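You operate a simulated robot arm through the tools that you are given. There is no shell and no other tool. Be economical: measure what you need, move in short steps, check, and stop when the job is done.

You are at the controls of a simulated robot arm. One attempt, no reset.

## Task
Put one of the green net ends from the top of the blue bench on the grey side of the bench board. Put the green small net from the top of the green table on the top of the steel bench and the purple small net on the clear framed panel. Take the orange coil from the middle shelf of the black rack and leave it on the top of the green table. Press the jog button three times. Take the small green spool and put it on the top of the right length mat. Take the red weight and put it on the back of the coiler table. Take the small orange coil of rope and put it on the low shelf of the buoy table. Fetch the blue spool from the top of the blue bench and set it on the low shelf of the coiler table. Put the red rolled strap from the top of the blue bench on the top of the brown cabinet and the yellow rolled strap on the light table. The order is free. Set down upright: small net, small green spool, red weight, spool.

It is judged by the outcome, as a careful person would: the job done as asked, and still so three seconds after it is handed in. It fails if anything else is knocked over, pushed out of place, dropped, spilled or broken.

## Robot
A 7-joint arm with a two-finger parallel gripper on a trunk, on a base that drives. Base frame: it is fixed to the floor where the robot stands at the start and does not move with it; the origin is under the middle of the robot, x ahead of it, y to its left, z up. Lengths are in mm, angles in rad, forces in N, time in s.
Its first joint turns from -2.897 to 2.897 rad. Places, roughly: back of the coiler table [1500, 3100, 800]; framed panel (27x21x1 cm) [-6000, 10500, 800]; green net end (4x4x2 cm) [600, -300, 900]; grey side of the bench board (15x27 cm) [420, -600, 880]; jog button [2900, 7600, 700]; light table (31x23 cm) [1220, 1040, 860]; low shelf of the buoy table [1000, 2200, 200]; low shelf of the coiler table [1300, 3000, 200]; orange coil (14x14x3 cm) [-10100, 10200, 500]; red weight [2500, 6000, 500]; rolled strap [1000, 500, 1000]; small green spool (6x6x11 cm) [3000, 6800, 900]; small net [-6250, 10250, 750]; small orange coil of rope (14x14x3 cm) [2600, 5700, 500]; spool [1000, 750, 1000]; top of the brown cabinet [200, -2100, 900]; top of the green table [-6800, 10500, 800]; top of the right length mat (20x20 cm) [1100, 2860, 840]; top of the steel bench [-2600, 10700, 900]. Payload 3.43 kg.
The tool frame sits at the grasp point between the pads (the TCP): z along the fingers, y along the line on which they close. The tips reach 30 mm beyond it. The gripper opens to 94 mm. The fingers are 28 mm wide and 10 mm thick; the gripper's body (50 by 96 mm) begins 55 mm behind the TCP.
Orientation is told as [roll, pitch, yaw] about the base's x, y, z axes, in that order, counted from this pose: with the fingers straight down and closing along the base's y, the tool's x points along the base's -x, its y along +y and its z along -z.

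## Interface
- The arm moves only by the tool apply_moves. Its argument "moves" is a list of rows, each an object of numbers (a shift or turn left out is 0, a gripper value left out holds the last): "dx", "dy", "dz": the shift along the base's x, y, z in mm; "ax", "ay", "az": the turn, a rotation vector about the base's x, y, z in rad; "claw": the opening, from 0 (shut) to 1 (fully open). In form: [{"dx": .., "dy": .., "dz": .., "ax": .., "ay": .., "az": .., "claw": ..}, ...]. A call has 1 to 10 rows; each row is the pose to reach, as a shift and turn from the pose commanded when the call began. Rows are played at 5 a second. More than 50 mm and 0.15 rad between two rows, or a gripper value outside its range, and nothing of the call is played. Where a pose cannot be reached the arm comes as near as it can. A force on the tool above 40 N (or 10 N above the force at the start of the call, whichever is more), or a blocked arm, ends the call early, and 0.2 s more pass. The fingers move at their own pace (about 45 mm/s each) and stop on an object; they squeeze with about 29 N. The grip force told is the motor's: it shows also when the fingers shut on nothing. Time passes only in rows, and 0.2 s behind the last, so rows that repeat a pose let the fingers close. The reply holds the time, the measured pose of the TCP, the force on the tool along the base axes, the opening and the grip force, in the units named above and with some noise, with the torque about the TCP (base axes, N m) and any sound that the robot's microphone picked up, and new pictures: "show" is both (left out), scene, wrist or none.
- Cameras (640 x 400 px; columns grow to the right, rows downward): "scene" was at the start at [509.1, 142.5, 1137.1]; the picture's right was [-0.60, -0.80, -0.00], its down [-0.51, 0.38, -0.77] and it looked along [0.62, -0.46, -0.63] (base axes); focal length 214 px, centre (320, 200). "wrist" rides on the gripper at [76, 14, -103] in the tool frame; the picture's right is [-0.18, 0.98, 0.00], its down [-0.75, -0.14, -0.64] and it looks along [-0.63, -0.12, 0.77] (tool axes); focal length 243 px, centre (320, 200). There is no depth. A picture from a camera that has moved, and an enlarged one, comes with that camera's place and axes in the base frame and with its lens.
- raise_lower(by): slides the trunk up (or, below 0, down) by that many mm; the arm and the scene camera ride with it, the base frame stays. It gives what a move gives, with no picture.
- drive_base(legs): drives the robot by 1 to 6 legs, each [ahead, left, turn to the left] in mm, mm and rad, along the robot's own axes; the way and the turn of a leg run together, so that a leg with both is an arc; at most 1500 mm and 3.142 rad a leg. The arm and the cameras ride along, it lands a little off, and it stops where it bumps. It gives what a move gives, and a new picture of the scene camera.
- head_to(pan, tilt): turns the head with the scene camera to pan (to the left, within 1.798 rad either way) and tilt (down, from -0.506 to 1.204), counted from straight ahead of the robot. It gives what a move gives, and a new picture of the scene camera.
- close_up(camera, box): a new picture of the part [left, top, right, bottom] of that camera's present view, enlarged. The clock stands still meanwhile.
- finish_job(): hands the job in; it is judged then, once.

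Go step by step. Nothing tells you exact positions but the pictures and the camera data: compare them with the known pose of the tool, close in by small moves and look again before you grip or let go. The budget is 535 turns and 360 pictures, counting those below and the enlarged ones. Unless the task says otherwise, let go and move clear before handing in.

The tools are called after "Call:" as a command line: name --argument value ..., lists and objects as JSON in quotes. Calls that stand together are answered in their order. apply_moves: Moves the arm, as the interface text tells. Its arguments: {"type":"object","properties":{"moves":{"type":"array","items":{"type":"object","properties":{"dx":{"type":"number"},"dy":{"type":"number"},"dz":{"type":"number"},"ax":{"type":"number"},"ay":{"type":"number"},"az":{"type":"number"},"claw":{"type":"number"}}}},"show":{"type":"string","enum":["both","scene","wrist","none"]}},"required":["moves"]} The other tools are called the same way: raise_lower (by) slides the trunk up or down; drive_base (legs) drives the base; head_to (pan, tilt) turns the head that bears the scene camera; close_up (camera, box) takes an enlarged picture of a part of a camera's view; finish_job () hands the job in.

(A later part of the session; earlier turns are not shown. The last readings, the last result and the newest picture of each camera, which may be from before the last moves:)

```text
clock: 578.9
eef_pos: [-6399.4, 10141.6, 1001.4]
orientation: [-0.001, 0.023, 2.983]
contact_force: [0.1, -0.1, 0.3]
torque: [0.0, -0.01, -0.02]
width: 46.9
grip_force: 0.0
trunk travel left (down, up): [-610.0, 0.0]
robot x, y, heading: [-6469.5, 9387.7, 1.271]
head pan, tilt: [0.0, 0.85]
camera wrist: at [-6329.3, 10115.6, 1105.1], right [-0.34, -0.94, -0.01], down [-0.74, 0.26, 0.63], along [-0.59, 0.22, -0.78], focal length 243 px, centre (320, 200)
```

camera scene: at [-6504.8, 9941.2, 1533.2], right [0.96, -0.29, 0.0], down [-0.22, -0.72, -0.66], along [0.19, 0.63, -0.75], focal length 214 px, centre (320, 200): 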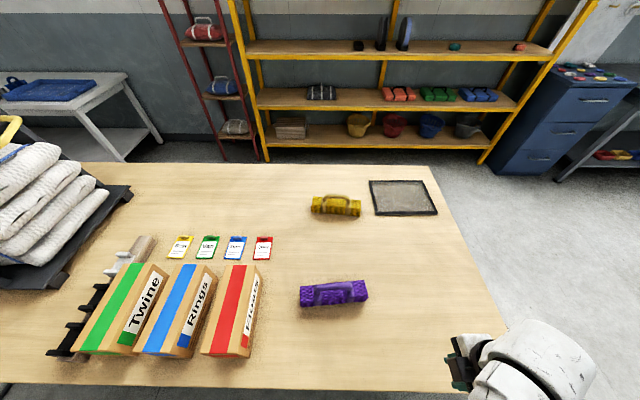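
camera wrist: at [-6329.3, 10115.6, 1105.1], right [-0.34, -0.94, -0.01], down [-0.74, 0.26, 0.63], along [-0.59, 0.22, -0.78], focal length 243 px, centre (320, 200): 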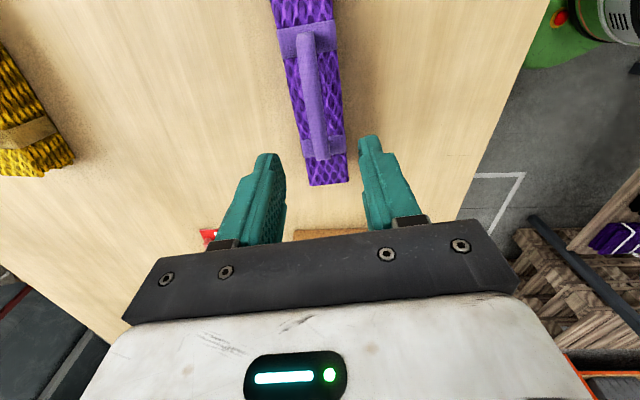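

Handle centre ≈[-6390,10145]. Align and descend partway.

Call:
apply_moves --moves '[{"dx": 9, "dy": 4, "az": -0.04, "dz": -20, "claw": 0.42}, {"dx": 9, "dy": 4, "az": -0.04, "dz": -45}, {"dx": 9, "dy": 4, "az": -0.04, "dz": -45}]' --show "wrist"

```text
clock: 579.7
eef_pos: [-6391.7, 10145.2, 954.7]
orientation: [-0.001, 0.022, 2.943]
contact_force: [-0.5, -0.2, 0.4]
torque: [0.02, -0.02, 0.01]
width: 39.1
grip_force: 0.2
trunk travel left (down, up): [-610.0, 0.0]
robot x, y, heading: [-6469.9, 9388.0, 1.273]
head pan, tilt: [0.0, 0.85]
camera wrist: at [-6321.3, 10116.2, 1059.8], right [-0.37, -0.93, -0.01], down [-0.72, 0.29, 0.62], along [-0.58, 0.24, -0.78], focal length 243 px, centre (320, 200)
```

wrist: 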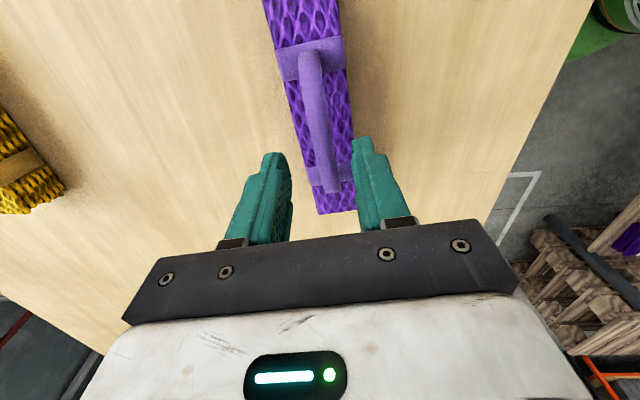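

Aligned (the camera itself is rotated ~10°). Descend over the bar.

Call:
apply_moves --moves '[{"dx": 1, "dy": 3, "dz": -25}, {"dx": 1, "dy": 3, "dz": -45}, {"dx": 1, "dy": 3, "dz": -60}, {"dx": 1, "dy": 3, "dz": -66}, {"dx": 1, "dy": 3, "dz": -66}]' --show "wrist"

```text
clock: 580.9
eef_pos: [-6389.6, 10147.5, 888.7]
orientation: [-0.001, 0.024, 2.943]
contact_force: [0.5, -0.6, -0.1]
torque: [-0.01, 0.01, 0.02]
width: 39.5
grip_force: 0.2
trunk travel left (down, up): [-610.0, 0.0]
robot x, y, heading: [-6469.2, 9387.8, 1.273]
head pan, tilt: [0.0, 0.85]
camera wrist: at [-6319.7, 10118.2, 994.5], right [-0.37, -0.93, -0.01], down [-0.73, 0.29, 0.62], along [-0.58, 0.24, -0.78], focal length 243 px, centre (320, 200)
```

wrist: 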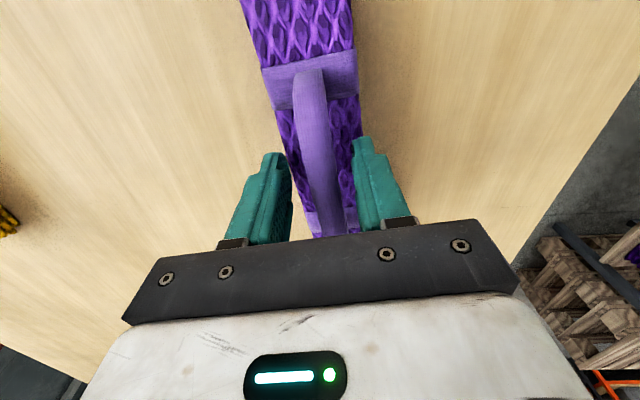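

Lower 12 mm more and close on the bar.

Call:
apply_moves --moves '[{"dz": -7}, {"dz": -12}, {"dz": -12, "claw": 0.15}, {"dz": -12, "claw": 0.0}, {"dz": -12, "claw": 0.0}, {"dz": -12, "claw": 0.0}]' --show "wrist"

```text
clock: 581.5
eef_pos: [-6391.4, 10147.9, 882.8]
orientation: [-0.005, 0.021, 2.946]
contact_force: [-1.0, -14.8, 28.5]
torque: [-0.95, 0.55, 0.28]
width: 26.0
grip_force: 9.5
trunk travel left (down, up): [-610.0, 0.0]
robot x, y, heading: [-6467.7, 9388.4, 1.275]
head pan, tilt: [0.0, 0.85]
stopped in row 3: the force on the tool passed its limit at 43 N (the readings are from after the stop); the commanded pose is now the measured one
camera wrist: at [-6320.2, 10118.0, 987.5], right [-0.37, -0.93, -0.01], down [-0.72, 0.28, 0.63], along [-0.58, 0.24, -0.78], focal length 243 px, centre (320, 200)
```

wrist: 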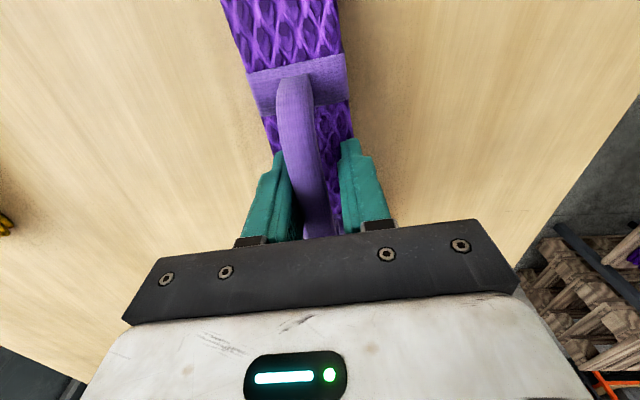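

Tips touched the net's body. Raise 5 mm and finish closing on the bar.

Call:
apply_moves --moves '[{"dz": 4}, {"dz": 5}, {"dz": 5, "claw": 0.0}, {"dz": 5, "claw": 0.0}, {"dz": 5, "claw": 0.0}]' --show "wrist"

```text
clock: 582.8
eef_pos: [-6390.9, 10148.1, 885.2]
orientation: [-0.005, 0.021, 2.943]
contact_force: [-0.4, -0.1, -1.5]
torque: [-0.02, 0.0, -0.05]
width: 17.8
grip_force: 28.5
trunk travel left (down, up): [-610.0, 0.0]
robot x, y, heading: [-6468.4, 9386.2, 1.277]
head pan, tilt: [0.0, 0.85]
camera wrist: at [-6319.8, 10119.0, 990.6], right [-0.37, -0.93, -0.01], down [-0.72, 0.29, 0.63], along [-0.58, 0.24, -0.78], focal length 243 px, centre (320, 200)
```

wrist: 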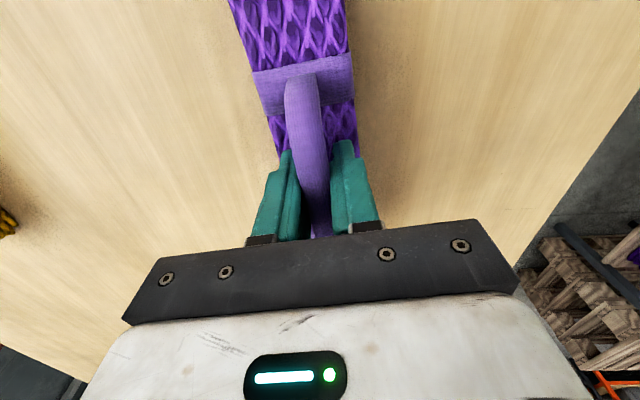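

Purple net gripped by its handle (18 mm). Lift and carry it out of the aisle to the near end of the table.

Call:
apply_moves --moves '[{"dz": 15}, {"dz": 50}, {"dz": 90}, {"dz": 118}, {"dz": 118, "dx": -15, "dy": -45}, {"dz": 118, "dx": -30, "dy": -90}, {"dz": 118, "dx": -45, "dy": -135}]' --show "both"

```text
clock: 584.4
eef_pos: [-6433.2, 10011.8, 1005.4]
orientation: [-0.005, 0.021, 2.942]
contact_force: [-0.9, -0.2, -2.5]
torque: [-0.01, 0.04, -0.01]
width: 17.5
grip_force: 29.3
trunk travel left (down, up): [-610.0, 0.0]
robot x, y, heading: [-6472.8, 9387.9, 1.271]
head pan, tilt: [0.0, 0.85]
camera scene: at [-6504.8, 9941.4, 1533.2], right [0.96, -0.29, 0.0], down [-0.22, -0.72, -0.66], along [0.19, 0.63, -0.75], focal length 214 px, centre (320, 200)
camera wrist: at [-6362.8, 9981.5, 1109.5], right [-0.37, -0.93, -0.01], down [-0.72, 0.29, 0.63], along [-0.58, 0.24, -0.78], focal length 243 px, centre (320, 200)
```

scene: 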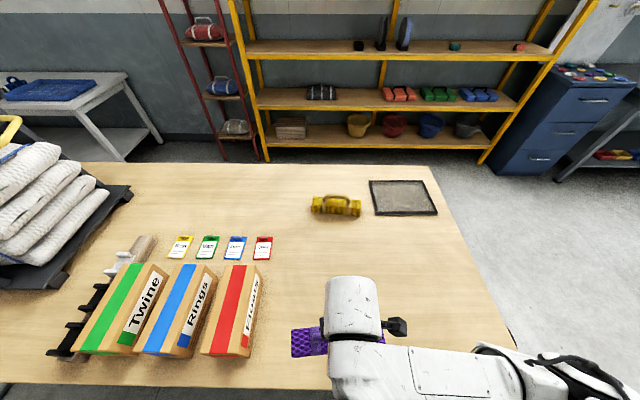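
wrist: 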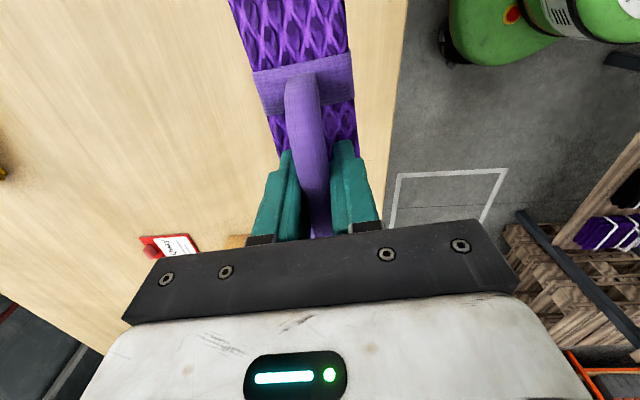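

Call:
drive_base --legs '[[0, -1500, 0], [1300, 0, 0], [0, 0, 1.571]]'

Call:
head_to --pan 0.0 --tilt 0.7

```text
clock: 601.5
eef_pos: [-5304.4, 10215.5, 1005.2]
orientation: [-0.004, 0.02, -1.787]
contact_force: [0.3, -0.4, -2.1]
torque: [-0.02, 0.02, -0.02]
width: 18.1
grip_force: 29.3
trunk travel left (down, up): [-610.0, 0.0]
robot x, y, heading: [-4681.7, 10164.6, 2.827]
head pan, tilt: [0.0, 0.85]
camera scene: at [-5237.3, 10142.0, 1533.2], right [0.31, 0.95, 0.0], down [0.71, -0.23, -0.66], along [-0.63, 0.2, -0.75], focal length 214 px, centre (320, 200)
```

scene: 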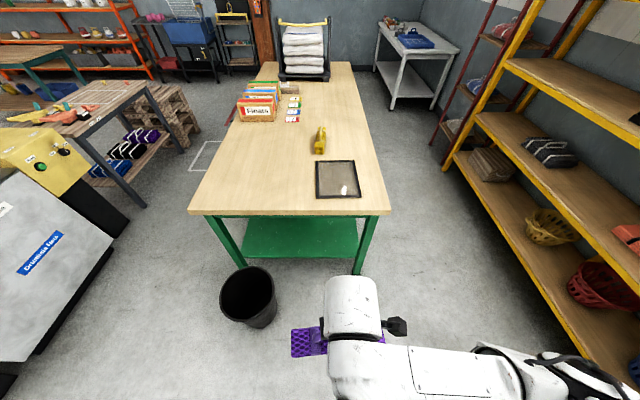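

```text
clock: 602.2
eef_pos: [-5304.5, 10214.7, 1005.4]
orientation: [-0.006, 0.022, -1.788]
contact_force: [0.3, -0.8, -3.1]
torque: [0.04, 0.0, -0.02]
width: 18.0
grip_force: 28.7
trunk travel left (down, up): [-610.0, 0.0]
robot x, y, heading: [-4680.1, 10165.2, 2.828]
head pan, tilt: [0.0, 0.7]
camera scene: at [-5243.7, 10144.0, 1545.4], right [0.31, 0.95, 0.0], down [0.61, -0.2, -0.76], along [-0.73, 0.24, -0.64], focal length 214 px, centre (320, 200)
```

scene: 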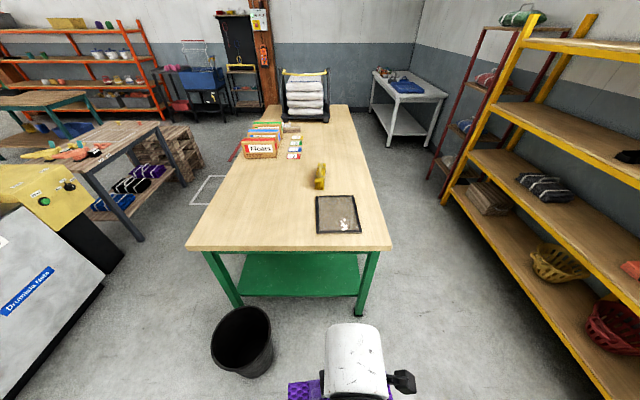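

Turn the tool so the net's length lies along the panel's long side, then drive ahead.

Call:
apply_moves --moves '[{"az": -0.14}, {"az": -0.28}, {"az": -0.42}, {"az": -0.56}, {"az": -0.7}, {"az": -0.84}, {"az": -0.98}, {"az": -1.12}, {"az": -1.26}, {"az": -1.4}]' --show "none"

Call:
apply_moves --moves '[{"az": -0.13}, {"az": -0.25}, {"az": -0.25}]' --show "none"

Call:
drive_base --legs '[[530, 0, 0.0]]'

Call:
apply_moves --moves '[{"dz": 0}]' --show "wrist"

```text
clock: 604.4
eef_pos: [-5303.8, 10215.8, 1004.7]
orientation: [-0.005, 0.021, 3.095]
contact_force: [0.5, 0.2, -1.5]
torque: [-0.02, -0.01, -0.01]
width: 17.8
grip_force: 29.1
trunk travel left (down, up): [-610.0, 0.0]
robot x, y, heading: [-4680.4, 10166.2, 2.825]
head pan, tilt: [0.0, 0.7]
```

```text
clock: 605.2
eef_pos: [-5304.9, 10213.3, 1003.6]
orientation: [-0.005, 0.021, 2.844]
contact_force: [-0.2, -0.8, -2.4]
torque: [0.0, -0.02, -0.04]
width: 17.8
grip_force: 29.1
trunk travel left (down, up): [-610.0, 0.0]
robot x, y, heading: [-4679.7, 10168.1, 2.827]
head pan, tilt: [0.0, 0.7]
```

```text
clock: 608.2
eef_pos: [-5792.3, 10378.7, 1004.2]
orientation: [-0.007, 0.022, 2.84]
contact_force: [-0.4, 1.0, -2.3]
torque: [-0.01, -0.01, -0.03]
width: 17.7
grip_force: 28.8
trunk travel left (down, up): [-610.0, 0.0]
robot x, y, heading: [-5173.8, 10324.6, 2.818]
head pan, tilt: [0.0, 0.7]
camera scene: at [-5732.8, 10308.5, 1545.4], right [0.32, 0.95, 0.0], down [0.61, -0.2, -0.76], along [-0.73, 0.24, -0.64], focal length 214 px, centre (320, 200)
```

scene: 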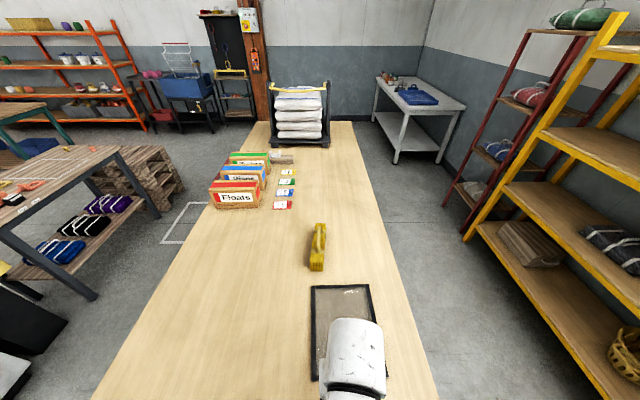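

```text
clock: 608.6
eef_pos: [-5793.4, 10378.3, 1004.4]
orientation: [-0.007, 0.02, 2.839]
contact_force: [0.3, 0.5, -2.6]
torque: [0.0, 0.01, -0.03]
width: 17.8
grip_force: 29.1
trunk travel left (down, up): [-610.0, 0.0]
robot x, y, heading: [-5171.9, 10326.2, 2.823]
head pan, tilt: [0.0, 0.7]
camera wrist: at [-5726.1, 10342.6, 1108.8], right [-0.47, -0.88, -0.01], down [-0.69, 0.36, 0.63], along [-0.55, 0.3, -0.78], focal length 243 px, centre (320, 200)
```

wrist: 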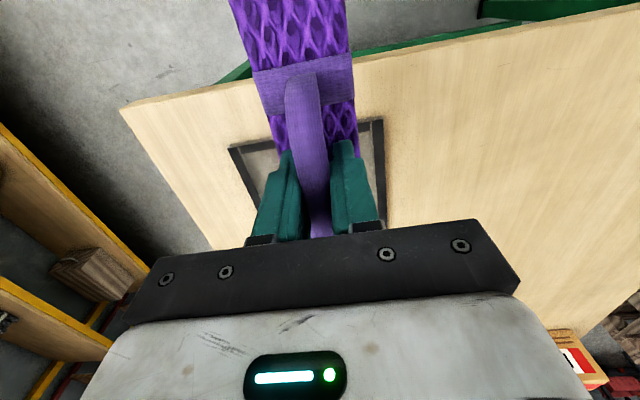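

Panel centre ≈[-5959,10467]. Move over it and lower gently.

Call:
apply_moves --moves '[{"dx": -42, "dy": 22}, {"dx": -84, "dy": 44}, {"dx": -126, "dy": 66}, {"dx": -166, "dy": 88}, {"dx": -166, "dy": 88, "dz": -30}, {"dx": -166, "dy": 88, "dz": -60}, {"dx": -166, "dy": 88, "dz": -80}, {"dx": -166, "dy": 88, "dz": -90}]' --show "both"

```text
clock: 610.4
eef_pos: [-5959.3, 10466.5, 912.2]
orientation: [-0.004, 0.021, 2.839]
contact_force: [0.3, 0.1, -1.8]
torque: [-0.01, -0.04, -0.02]
width: 17.7
grip_force: 28.9
trunk travel left (down, up): [-610.0, 0.0]
robot x, y, heading: [-5172.6, 10329.7, 2.822]
head pan, tilt: [0.0, 0.7]
camera scene: at [-5733.0, 10308.6, 1545.4], right [0.32, 0.95, 0.0], down [0.61, -0.2, -0.76], along [-0.73, 0.24, -0.64], focal length 214 px, centre (320, 200)
camera wrist: at [-5892.2, 10430.4, 1017.5], right [-0.47, -0.88, -0.01], down [-0.69, 0.36, 0.63], along [-0.55, 0.3, -0.78], focal length 243 px, centre (320, 200)
```

scene: 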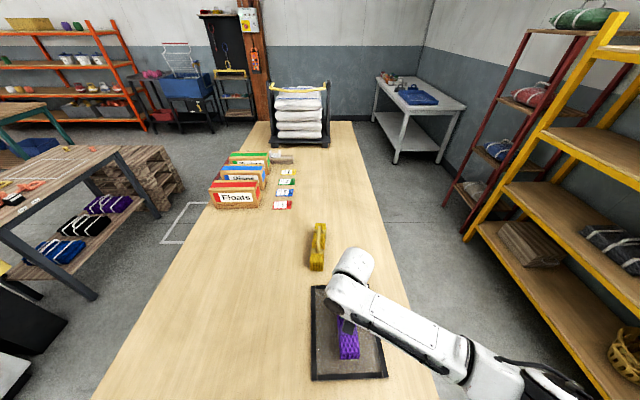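
wrist: 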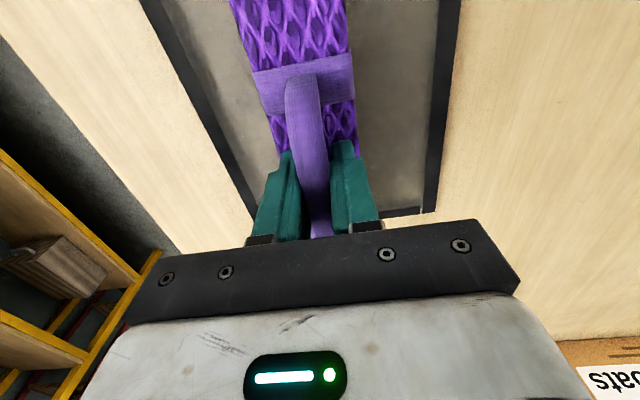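

Centred over the panel. Lower to contact.

Call:
apply_moves --moves '[{"dz": -4}, {"dz": -8}, {"dz": -12}, {"dz": -16}, {"dz": -20}, {"dz": -24}, {"dz": -28}]' --show "wrist"

```text
clock: 611.9
eef_pos: [-5961.8, 10467.7, 894.6]
orientation: [-0.005, 0.013, 2.839]
contact_force: [5.4, -2.3, 21.8]
torque: [-0.21, -0.78, 0.03]
width: 17.8
grip_force: 29.0
trunk travel left (down, up): [-610.0, 0.0]
robot x, y, heading: [-5171.5, 10327.4, 2.819]
head pan, tilt: [0.0, 0.7]
stopped in row 7: the force on the tool passed its limit at 45 N (the readings are from after the stop); the commanded pose is now the measured one
camera wrist: at [-5892.8, 10431.5, 997.9], right [-0.47, -0.88, -0.01], down [-0.69, 0.36, 0.63], along [-0.56, 0.3, -0.78], focal length 243 px, centre (320, 200)
```

wrist: 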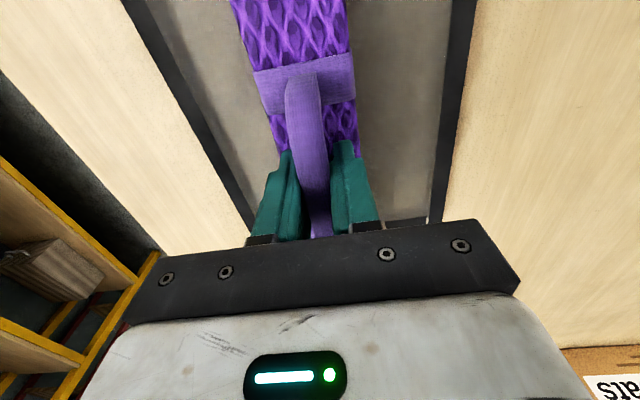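

Contact. Ease, open and lift straight up.

Call:
apply_moves --moves '[{"dz": 1}, {"dz": 1, "claw": 0.25}, {"dz": 1, "claw": 0.42}, {"dz": 1, "claw": 0.42}, {"dz": 1, "claw": 0.42}, {"dz": 20}, {"dz": 55}, {"dz": 95}]' --show "both"

```text
clock: 613.7
eef_pos: [-5959.5, 10469.8, 986.5]
orientation: [-0.003, 0.016, 2.841]
contact_force: [-0.5, 0.6, 0.7]
torque: [0.01, 0.01, 0.01]
width: 39.6
grip_force: 0.1
trunk travel left (down, up): [-610.0, 0.0]
robot x, y, heading: [-5170.7, 10329.5, 2.819]
head pan, tilt: [0.0, 0.7]
camera scene: at [-5732.7, 10308.7, 1545.3], right [0.32, 0.95, 0.0], down [0.61, -0.2, -0.76], along [-0.73, 0.24, -0.64], focal length 214 px, centre (320, 200)
camera wrist: at [-5892.2, 10433.2, 1091.3], right [-0.47, -0.88, -0.01], down [-0.69, 0.36, 0.63], along [-0.55, 0.3, -0.78], focal length 243 px, centre (320, 200)
```

scene: 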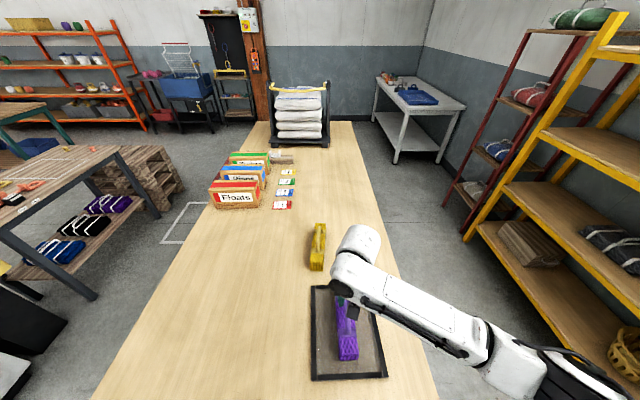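
wrist: 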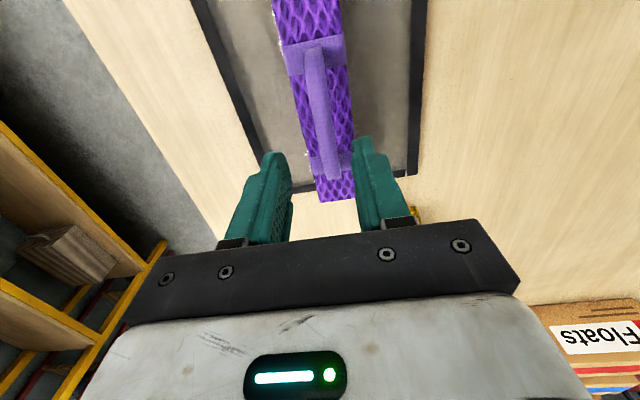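

The purple net stands on the framed panel. Last: the orange coil on the black rack, which should be the black unit by the post. Zoom in.

Call:
close_up --camera "scene" --box '[140, 0, 300, 140]'

```text
2.86 times, centred on (220, 70) of scene
camera zoom: at [-5732.7, 10308.7, 1545.3], right [0.32, 0.95, 0.0], down [0.61, -0.2, -0.76], along [-0.73, 0.24, -0.64], focal length 613 px, centre (606, 571)
```

zoom: 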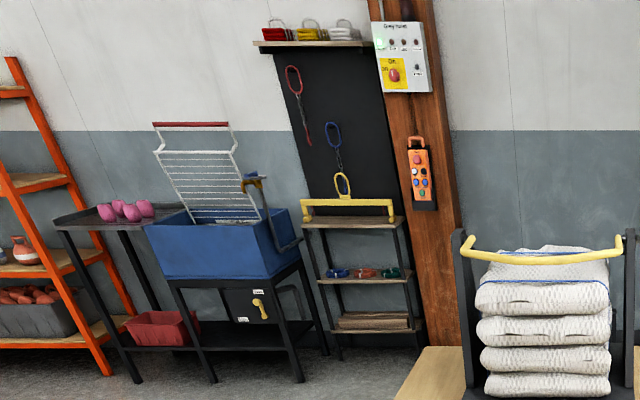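

The black rack has three wooden shelves; the orange coil lies in the middle of the middle shelf. Retract the arm and drive round through the left aisle toward it.

Call:
apply_moves --moves '[{"dx": 40, "dy": -12, "dz": 10}, {"dx": 80, "dy": -24, "dz": 20}, {"dx": 120, "dy": -36, "dz": 25}, {"dx": 160, "dy": -48, "dz": 30}, {"dx": 200, "dy": -60, "dz": 30}]' --show "none"

Call:
drive_base --legs '[[-500, 0, 0.026], [0, 1270, 0], [1450, 0, 0]]'

```text
clock: 614.9
eef_pos: [-5759.9, 10408.9, 1016.9]
orientation: [-0.004, 0.018, 2.837]
contact_force: [0.6, 0.3, -0.7]
torque: [0.0, -0.01, 0.04]
width: 39.2
grip_force: 0.0
trunk travel left (down, up): [-610.0, 0.0]
robot x, y, heading: [-5169.4, 10328.7, 2.821]
head pan, tilt: [0.0, 0.7]
```

```text
clock: 630.7
eef_pos: [-7046.4, 9478.5, 1015.8]
orientation: [-0.005, 0.018, 2.855]
contact_force: [-0.4, -0.2, 0.3]
torque: [0.01, 0.03, 0.02]
width: 39.5
grip_force: 0.2
trunk travel left (down, up): [-610.0, 0.0]
robot x, y, heading: [-6454.3, 9410.1, 2.842]
head pan, tilt: [0.0, 0.7]
camera scene: at [-7017.1, 9379.7, 1545.5], right [0.3, 0.95, 0.0], down [0.61, -0.19, -0.76], along [-0.73, 0.23, -0.64], focal length 214 px, centre (320, 200)
```

scene: 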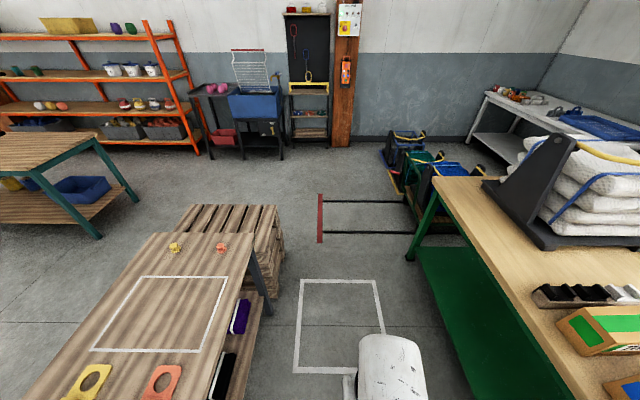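

The aisle is clear. Continue ahead.

Call:
drive_base --legs '[[1300, -20, 0], [1000, 0, 0]]'

Call:
head_to --pan 0.0 --tilt 0.6

```text
clock: 642.2
eef_pos: [-9263.5, 10248.1, 1016.4]
orientation: [-0.004, 0.018, 2.834]
contact_force: [0.4, 0.3, -0.5]
torque: [0.0, 0.0, -0.06]
width: 39.5
grip_force: 0.1
trunk travel left (down, up): [-610.0, 0.0]
robot x, y, heading: [-8674.7, 10165.6, 2.81]
head pan, tilt: [0.0, 0.7]
camera scene: at [-9236.2, 10149.1, 1545.5], right [0.32, 0.95, 0.0], down [0.61, -0.21, -0.76], along [-0.72, 0.25, -0.64], focal length 214 px, centre (320, 200)
```

scene: 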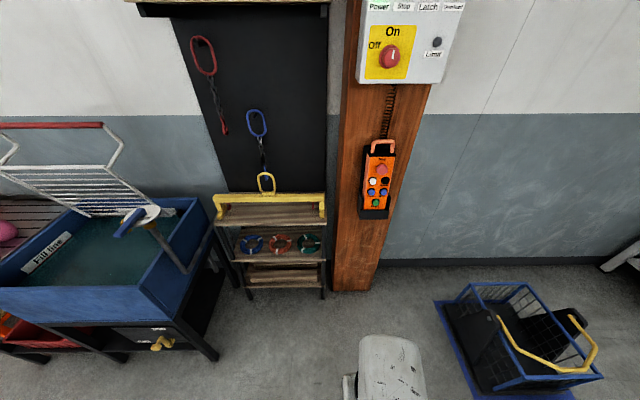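

```text
clock: 642.9
eef_pos: [-9261.8, 10247.8, 1015.5]
orientation: [-0.006, 0.017, 2.829]
contact_force: [0.2, 0.4, 0.0]
torque: [0.04, -0.03, -0.02]
width: 39.4
grip_force: 0.0
trunk travel left (down, up): [-610.0, 0.0]
robot x, y, heading: [-8675.0, 10161.4, 2.814]
head pan, tilt: [0.0, 0.6]
camera scene: at [-9239.5, 10150.2, 1554.1], right [0.32, 0.95, 0.0], down [0.54, -0.18, -0.82], along [-0.78, 0.27, -0.57], focal length 214 px, centre (320, 200)
```

scene: 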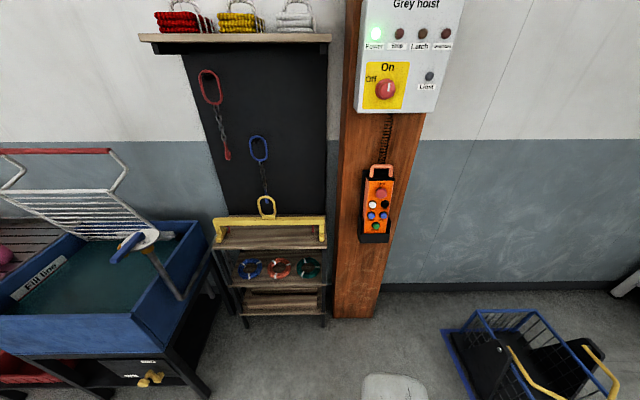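

Orange coil ≈[-10092,10188], z≈515. Lower the trunk to see the shelf geometry from a flatter angle.

Call:
raise_lower --by -400

Call:
raise_lower --by -100

Call:
head_to --pan 0.2 --tilt 0.5

Call:
close_up --camera "scene" --box '[200, 100, 400, 250]'

```text
clock: 646.7
eef_pos: [-9262.1, 10248.6, 616.7]
orientation: [-0.006, 0.018, 2.833]
contact_force: [0.9, 0.7, 0.6]
torque: [0.0, 0.02, 0.02]
width: 39.3
grip_force: 0.0
trunk travel left (down, up): [-210.0, 400.0]
robot x, y, heading: [-8673.6, 10164.2, 2.813]
head pan, tilt: [0.0, 0.6]
```

```text
clock: 648.0
eef_pos: [-9263.0, 10248.4, 516.5]
orientation: [-0.007, 0.018, 2.834]
contact_force: [-0.4, 0.8, 0.3]
torque: [0.01, 0.02, 0.05]
width: 39.5
grip_force: 0.1
trunk travel left (down, up): [-110.0, 500.0]
robot x, y, heading: [-8678.1, 10161.9, 2.809]
head pan, tilt: [0.0, 0.6]
```

```text
clock: 648.8
eef_pos: [-9261.6, 10248.6, 515.1]
orientation: [-0.005, 0.018, 2.832]
contact_force: [0.8, -0.3, -1.0]
torque: [0.03, 0.01, 0.01]
width: 39.6
grip_force: 0.1
trunk travel left (down, up): [-110.0, 500.0]
robot x, y, heading: [-8675.9, 10164.7, 2.818]
head pan, tilt: [0.201, 0.499]
camera scene: at [-9246.0, 10133.4, 1063.1], right [0.13, 0.99, 0.0], down [0.48, -0.06, -0.88], along [-0.87, 0.11, -0.48], focal length 214 px, centre (320, 200)
```

scene: 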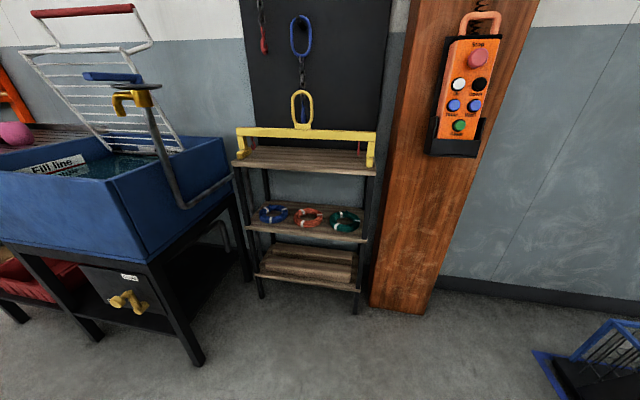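

```text
2.67 times, centred on (300, 175) of scene
camera zoom: at [-9246.0, 10133.4, 1063.1], right [0.13, 0.99, 0.0], down [0.48, -0.06, -0.88], along [-0.87, 0.11, -0.48], focal length 572 px, centre (373, 267)
```

zoom: 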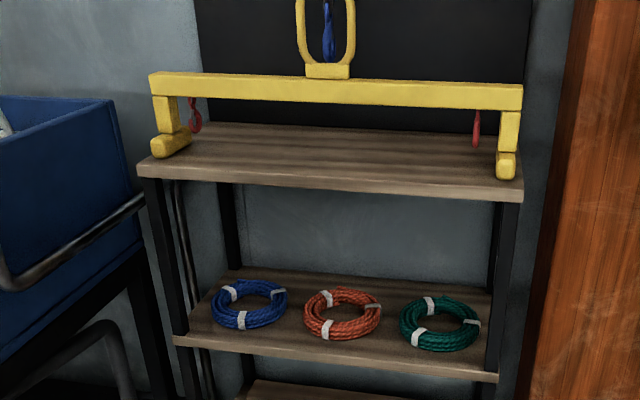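

Shelf z≈490 with ~270 mm of headroom; the coil centre ≈[-10103,10187], 97 mm behind the front edge. I'll grip its right side segment with the hand tilted 0.8 rad forward. Tilt first.

Call:
apply_moves --moves '[{"ax": 0.036, "ay": 0.108, "dz": 15}, {"ax": 0.073, "ay": 0.217, "dz": 30}, {"ax": 0.11, "ay": 0.325, "dz": 45}, {"ax": 0.146, "ay": 0.433, "dz": 60}, {"ax": 0.183, "ay": 0.541, "dz": 75}, {"ax": 0.22, "ay": 0.65, "dz": 90}, {"ax": 0.256, "ay": 0.758, "dz": 100}, {"ax": 0.256, "ay": 0.758, "dz": 100}]' --show "both"

```text
clock: 650.8
eef_pos: [-9196.7, 10114.3, 577.9]
orientation: [-0.111, -0.681, -2.782]
contact_force: [0.1, 0.3, 0.4]
torque: [0.01, 0.0, -0.02]
width: 39.5
grip_force: 0.0
out of reach, approached as far as the arm can: row 2, 3, 4, 5, 6, 7, 8
trunk travel left (down, up): [-110.0, 500.0]
robot x, y, heading: [-8675.2, 10162.2, 2.814]
head pan, tilt: [0.201, 0.499]
stopped in row 8: the arm was blocked; the commanded pose is now the measured one
camera scene: at [-9246.0, 10133.0, 1063.3], right [0.13, 0.99, 0.0], down [0.47, -0.06, -0.88], along [-0.87, 0.11, -0.48], focal length 214 px, centre (320, 200)
camera wrist: at [-9073.1, 10132.3, 609.2], right [0.15, -0.99, 0.03], down [-0.19, 0.0, 0.98], along [-0.97, -0.15, -0.18], focal length 243 px, centre (320, 200)
```

scene: 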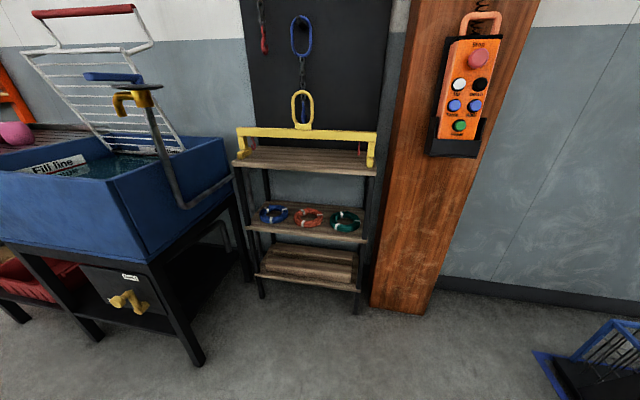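
wrist: 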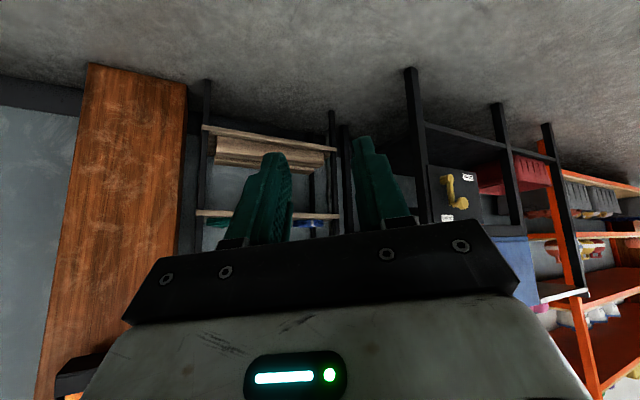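

The hand was too close to the body for that tilt. Extend outward and correct the orientation.

Call:
apply_moves --moves '[{"dx": -40, "dy": 20, "az": -0.1}, {"dx": -80, "dy": 40, "az": -0.2}, {"dx": -120, "dy": 60, "az": -0.3}, {"dx": -160, "dy": 80, "az": -0.4}, {"dx": -200, "dy": 100, "az": -0.5}, {"dx": -230, "dy": 120, "az": -0.6}, {"dx": -250, "dy": 130, "az": -0.669}, {"dx": -250, "dy": 130, "az": -0.669}]' --show "wrist"

```text
clock: 652.6
eef_pos: [-9447.9, 10242.5, 578.7]
orientation: [-0.112, -0.682, 2.83]
contact_force: [-0.5, -0.1, 0.8]
torque: [0.0, 0.0, -0.02]
width: 39.4
grip_force: 0.0
trunk travel left (down, up): [-110.0, 500.0]
robot x, y, heading: [-8677.2, 10161.9, 2.817]
head pan, tilt: [0.201, 0.499]
camera wrist: at [-9338.5, 10180.5, 608.8], right [-0.5, -0.87, 0.03], down [-0.15, 0.12, 0.98], along [-0.85, 0.49, -0.19], focal length 243 px, centre (320, 200)
```

wrist: 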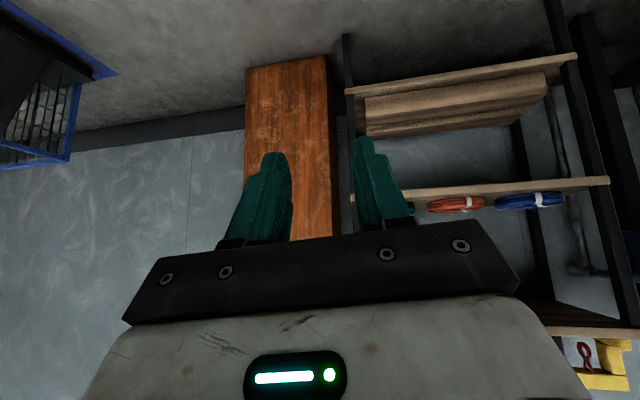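

Orientation nearly restored. Slide the robot left so the coil is straight ahead, and fix the remaining tilt.

Call:
apply_moves --moves '[{"ax": -0.02, "ay": 0.07, "az": 0.04}, {"ax": -0.037, "ay": 0.138, "az": 0.08}, {"ax": -0.037, "ay": 0.138, "az": 0.08}]' --show "none"

Call:
drive_base --legs '[[0, 400, 0.028], [300, 0, 0]]'

Call:
apply_moves --moves '[{"dz": 0}]' --show "wrist"

```text
clock: 653.4
eef_pos: [-9448.0, 10242.5, 577.0]
orientation: [-0.008, -0.802, 2.842]
contact_force: [0.3, -0.2, -1.0]
torque: [0.02, 0.0, 0.0]
width: 39.7
grip_force: 0.1
trunk travel left (down, up): [-110.0, 500.0]
robot x, y, heading: [-8673.2, 10162.6, 2.816]
head pan, tilt: [0.201, 0.499]
```

```text
clock: 657.5
eef_pos: [-9858.4, 9935.6, 577.9]
orientation: [-0.006, -0.802, 2.868]
contact_force: [0.5, -0.2, -0.4]
torque: [0.0, -0.02, 0.0]
width: 39.7
grip_force: 0.0
trunk travel left (down, up): [-110.0, 500.0]
robot x, y, heading: [-9083.1, 9872.9, 2.836]
head pan, tilt: [0.201, 0.499]
camera scene: at [-9654.3, 9831.5, 1063.2], right [0.1, 0.99, 0.0], down [0.48, -0.05, -0.88], along [-0.87, 0.09, -0.48], focal length 214 px, centre (320, 200)
```

scene: 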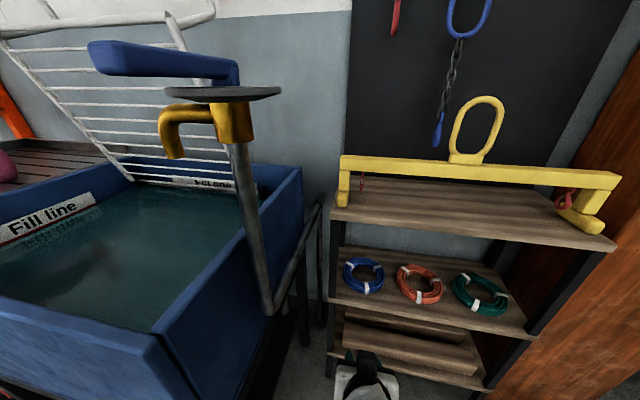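

```text
clock: 657.9
eef_pos: [-9859.5, 9936.7, 578.8]
orientation: [-0.006, -0.801, 2.867]
contact_force: [0.5, 0.5, -0.9]
torque: [0.0, -0.04, 0.01]
width: 39.5
grip_force: 0.0
trunk travel left (down, up): [-110.0, 500.0]
robot x, y, heading: [-9079.1, 9878.0, 2.838]
head pan, tilt: [0.201, 0.499]
camera wrist: at [-9740.1, 9887.4, 595.4], right [-0.39, -0.91, 0.13], down [-0.02, 0.15, 0.99], along [-0.92, 0.39, -0.08], focal length 243 px, centre (320, 200)
```

wrist: 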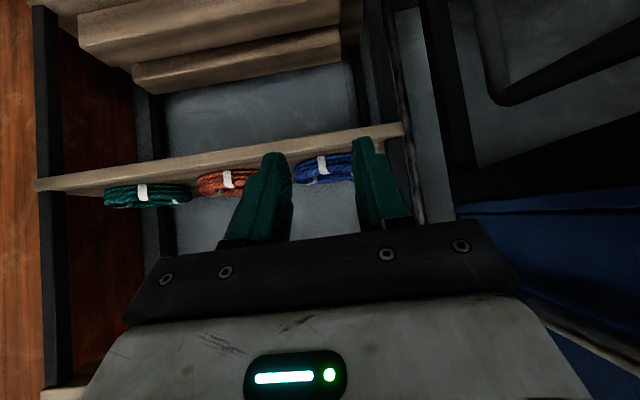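

The tool is left of the coil; shift it right by ~228 mm first, raising slightly, then check.

Call:
apply_moves --moves '[{"dx": 13, "dy": 44, "dz": 5}, {"dx": 27, "dy": 88, "dz": 10}, {"dx": 40, "dy": 132, "dz": 15}, {"dx": 54, "dy": 176, "dz": 20}, {"dx": 67, "dy": 218, "dz": 25}, {"dx": 67, "dy": 218, "dz": 25}]' --show "wrist"

```text
clock: 659.3
eef_pos: [-9787.2, 10155.9, 603.5]
orientation: [-0.009, -0.8, 2.868]
contact_force: [0.1, -0.6, 1.2]
torque: [0.03, 0.02, 0.0]
width: 39.4
grip_force: 0.1
trunk travel left (down, up): [-110.0, 500.0]
robot x, y, heading: [-9083.1, 9877.1, 2.84]
head pan, tilt: [0.201, 0.499]
camera wrist: at [-9668.8, 10107.1, 620.4], right [-0.39, -0.91, 0.13], down [-0.02, 0.15, 0.99], along [-0.92, 0.39, -0.08], focal length 243 px, centre (320, 200)
```

wrist: 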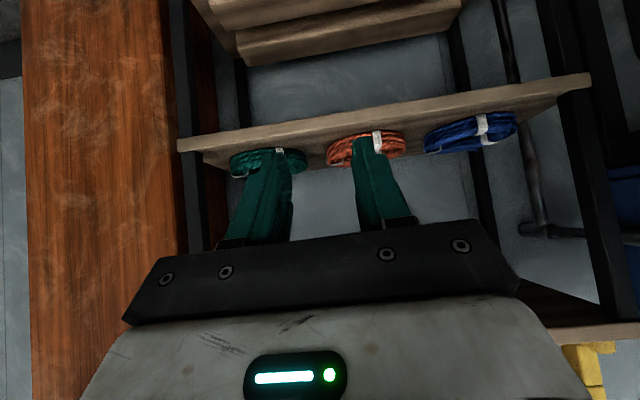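

Good alignment. Drive ahead 260 mm toward the shelf.

Call:
drive_base --legs '[[230, 0, 0.0]]'

Call:
apply_moves --moves '[{"dz": 0}]' --show "both"

```text
clock: 661.0
eef_pos: [-10010.0, 10221.7, 603.6]
orientation: [-0.006, -0.8, 2.873]
contact_force: [-1.0, 0.3, 0.2]
torque: [0.0, -0.04, -0.03]
width: 39.2
grip_force: 0.1
trunk travel left (down, up): [-110.0, 500.0]
robot x, y, heading: [-9302.7, 9943.4, 2.846]
head pan, tilt: [0.201, 0.499]
camera scene: at [-9873.8, 9896.4, 1063.2], right [0.1, 1.0, 0.0], down [0.48, -0.05, -0.88], along [-0.87, 0.08, -0.48], focal length 214 px, centre (320, 200)
```

scene: 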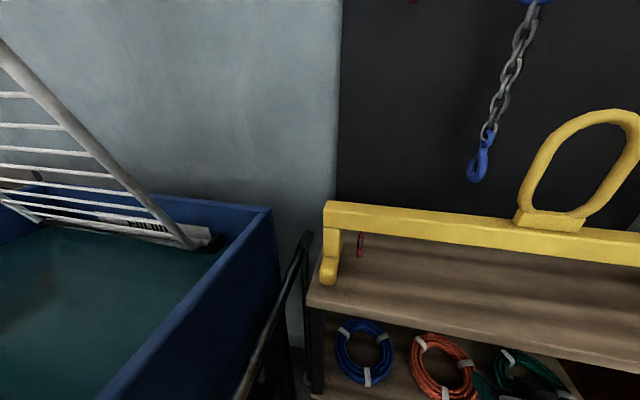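

```text
clock: 661.4
eef_pos: [-10009.0, 10219.2, 603.6]
orientation: [-0.01, -0.802, 2.873]
contact_force: [0.1, 1.2, -0.2]
torque: [-0.01, -0.02, 0.03]
width: 39.4
grip_force: 0.1
trunk travel left (down, up): [-110.0, 500.0]
robot x, y, heading: [-9302.9, 9947.2, 2.845]
head pan, tilt: [0.201, 0.499]
camera scene: at [-9873.8, 9896.4, 1063.2], right [0.1, 1.0, 0.0], down [0.48, -0.05, -0.88], along [-0.87, 0.08, -0.48], focal length 214 px, centre (320, 200)
camera wrist: at [-9890.0, 10171.5, 620.4], right [-0.39, -0.91, 0.13], down [-0.02, 0.15, 0.99], along [-0.92, 0.38, -0.08], focal length 243 px, centre (320, 200)
```

scene: 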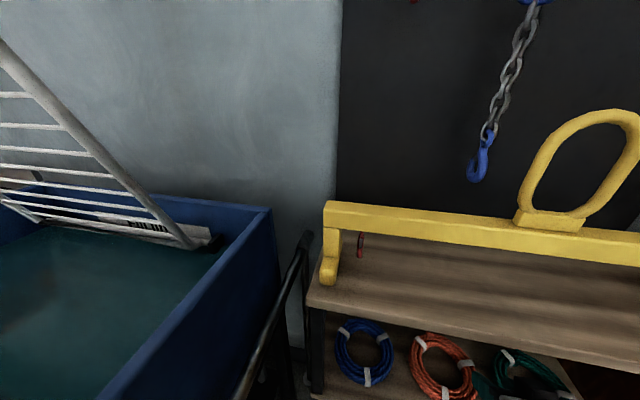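
wrist: 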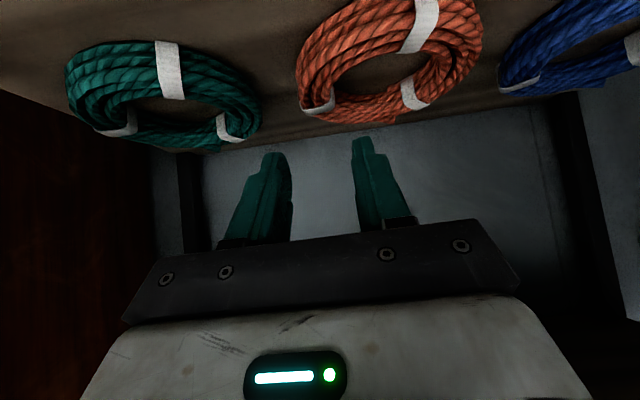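

Refined: coil centre ≈[-10083,10178]; its right tube ≈[-10066,10232]. Descend a bit, move in, then look.

Call:
apply_moves --moves '[{"dz": -20}, {"dz": -36}, {"dx": -20, "dy": 5, "dz": -36}, {"dx": -40, "dy": 9, "dz": -36}, {"dx": -50, "dy": 11, "dz": -36}, {"dx": -50, "dy": 11, "dz": -36}]' --show "wrist"

```text
clock: 662.8
eef_pos: [-10059.8, 10230.3, 566.2]
orientation: [-0.008, -0.801, 2.872]
contact_force: [0.0, 0.6, 0.9]
torque: [0.0, 0.02, -0.02]
width: 39.7
grip_force: 0.1
trunk travel left (down, up): [-110.0, 500.0]
robot x, y, heading: [-9307.1, 9947.5, 2.847]
head pan, tilt: [0.201, 0.499]
camera wrist: at [-9940.6, 10181.6, 584.2], right [-0.39, -0.91, 0.13], down [-0.02, 0.15, 0.99], along [-0.92, 0.38, -0.08], focal length 243 px, centre (320, 200)
```

wrist: 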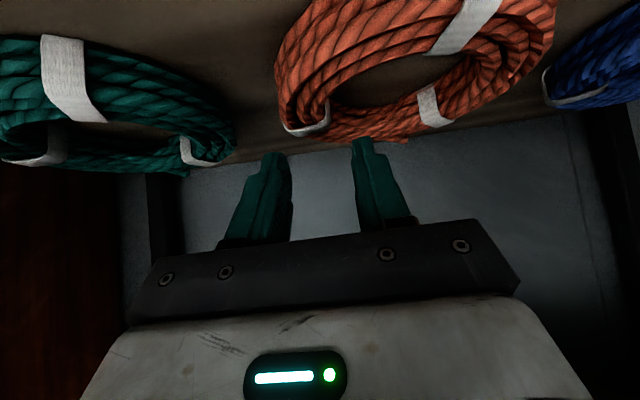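

The tube projects right between the fingers. Descend to grip height.

Call:
apply_moves --moves '[{"dz": -15}, {"dz": -28}, {"dz": -36}, {"dz": -42}, {"dz": -46}]' --show "wrist"

```text
clock: 663.9
eef_pos: [-10059.6, 10231.3, 531.9]
orientation: [-0.009, -0.816, 2.872]
contact_force: [10.5, -5.1, 13.0]
torque: [-0.36, -0.08, 0.27]
width: 40.0
grip_force: 0.4
trunk travel left (down, up): [-110.0, 500.0]
robot x, y, heading: [-9303.4, 9942.9, 2.846]
head pan, tilt: [0.201, 0.499]
stopped in row 5: the force on the tool passed its limit at 46 N (the readings are from after the stop); the commanded pose is now the measured one
camera wrist: at [-9939.8, 10182.5, 546.4], right [-0.39, -0.91, 0.13], down [-0.01, 0.14, 0.99], along [-0.92, 0.38, -0.07], focal length 243 px, centre (320, 200)
```

wrist: 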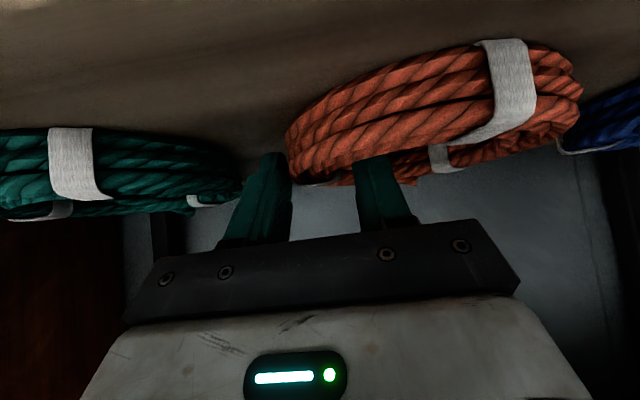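

Tips are on the shelf (z≈500). Raise 3 mm and close.

Call:
apply_moves --moves '[{"dz": 3}, {"dz": 3, "claw": 0.25}, {"dz": 3, "claw": 0.1}, {"dz": 3, "claw": 0.1}, {"dz": 3, "claw": 0.1}]' --show "wrist"

```text
clock: 665.1
eef_pos: [-10058.4, 10231.4, 532.6]
orientation: [-0.01, -0.81, 2.872]
contact_force: [-1.0, 0.7, 0.2]
torque: [-0.18, 0.01, -0.14]
width: 29.1
grip_force: 17.6
trunk travel left (down, up): [-110.0, 500.0]
robot x, y, heading: [-9303.6, 9945.6, 2.842]
head pan, tilt: [0.201, 0.499]
camera wrist: at [-9939.9, 10182.5, 547.9], right [-0.39, -0.91, 0.13], down [-0.02, 0.14, 0.99], along [-0.92, 0.38, -0.07], focal length 243 px, centre (320, 200)
```

wrist: 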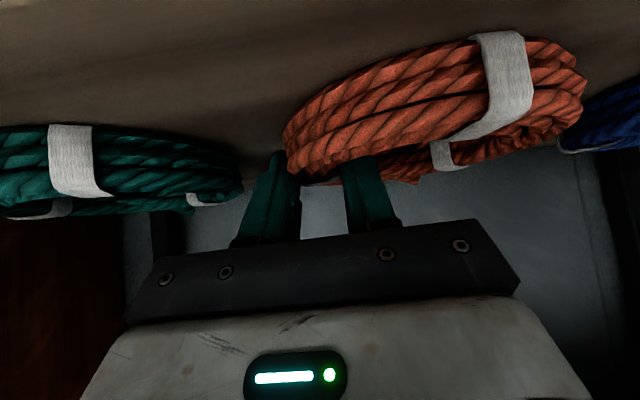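

Call:
apply_moves --moves '[{"claw": 0.0}, {"claw": 0.0}, {"dz": 6}, {"dz": 15}, {"dz": 25}, {"dz": 35}, {"dz": 35}]' --show "wrist"

```text
clock: 666.7
eef_pos: [-10058.9, 10231.5, 567.7]
orientation: [-0.01, -0.811, 2.873]
contact_force: [-0.3, -0.1, -3.7]
torque: [0.14, -0.05, -0.04]
width: 26.9
grip_force: 29.2
trunk travel left (down, up): [-110.0, 500.0]
robot x, y, heading: [-9303.7, 9949.7, 2.845]
head pan, tilt: [0.201, 0.499]
camera wrist: at [-9939.9, 10183.1, 583.2], right [-0.39, -0.91, 0.13], down [-0.02, 0.14, 0.99], along [-0.92, 0.38, -0.07], focal length 243 px, centre (320, 200)
```

wrist: 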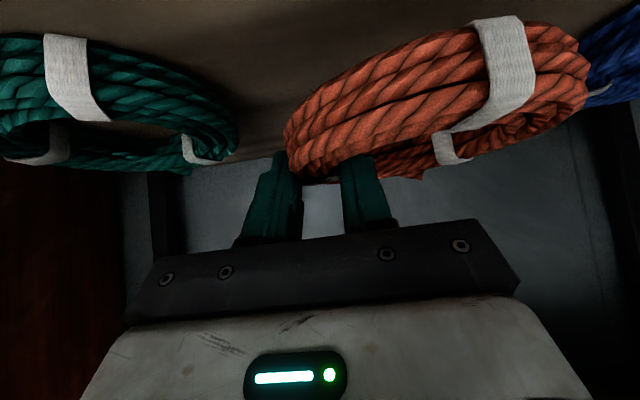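

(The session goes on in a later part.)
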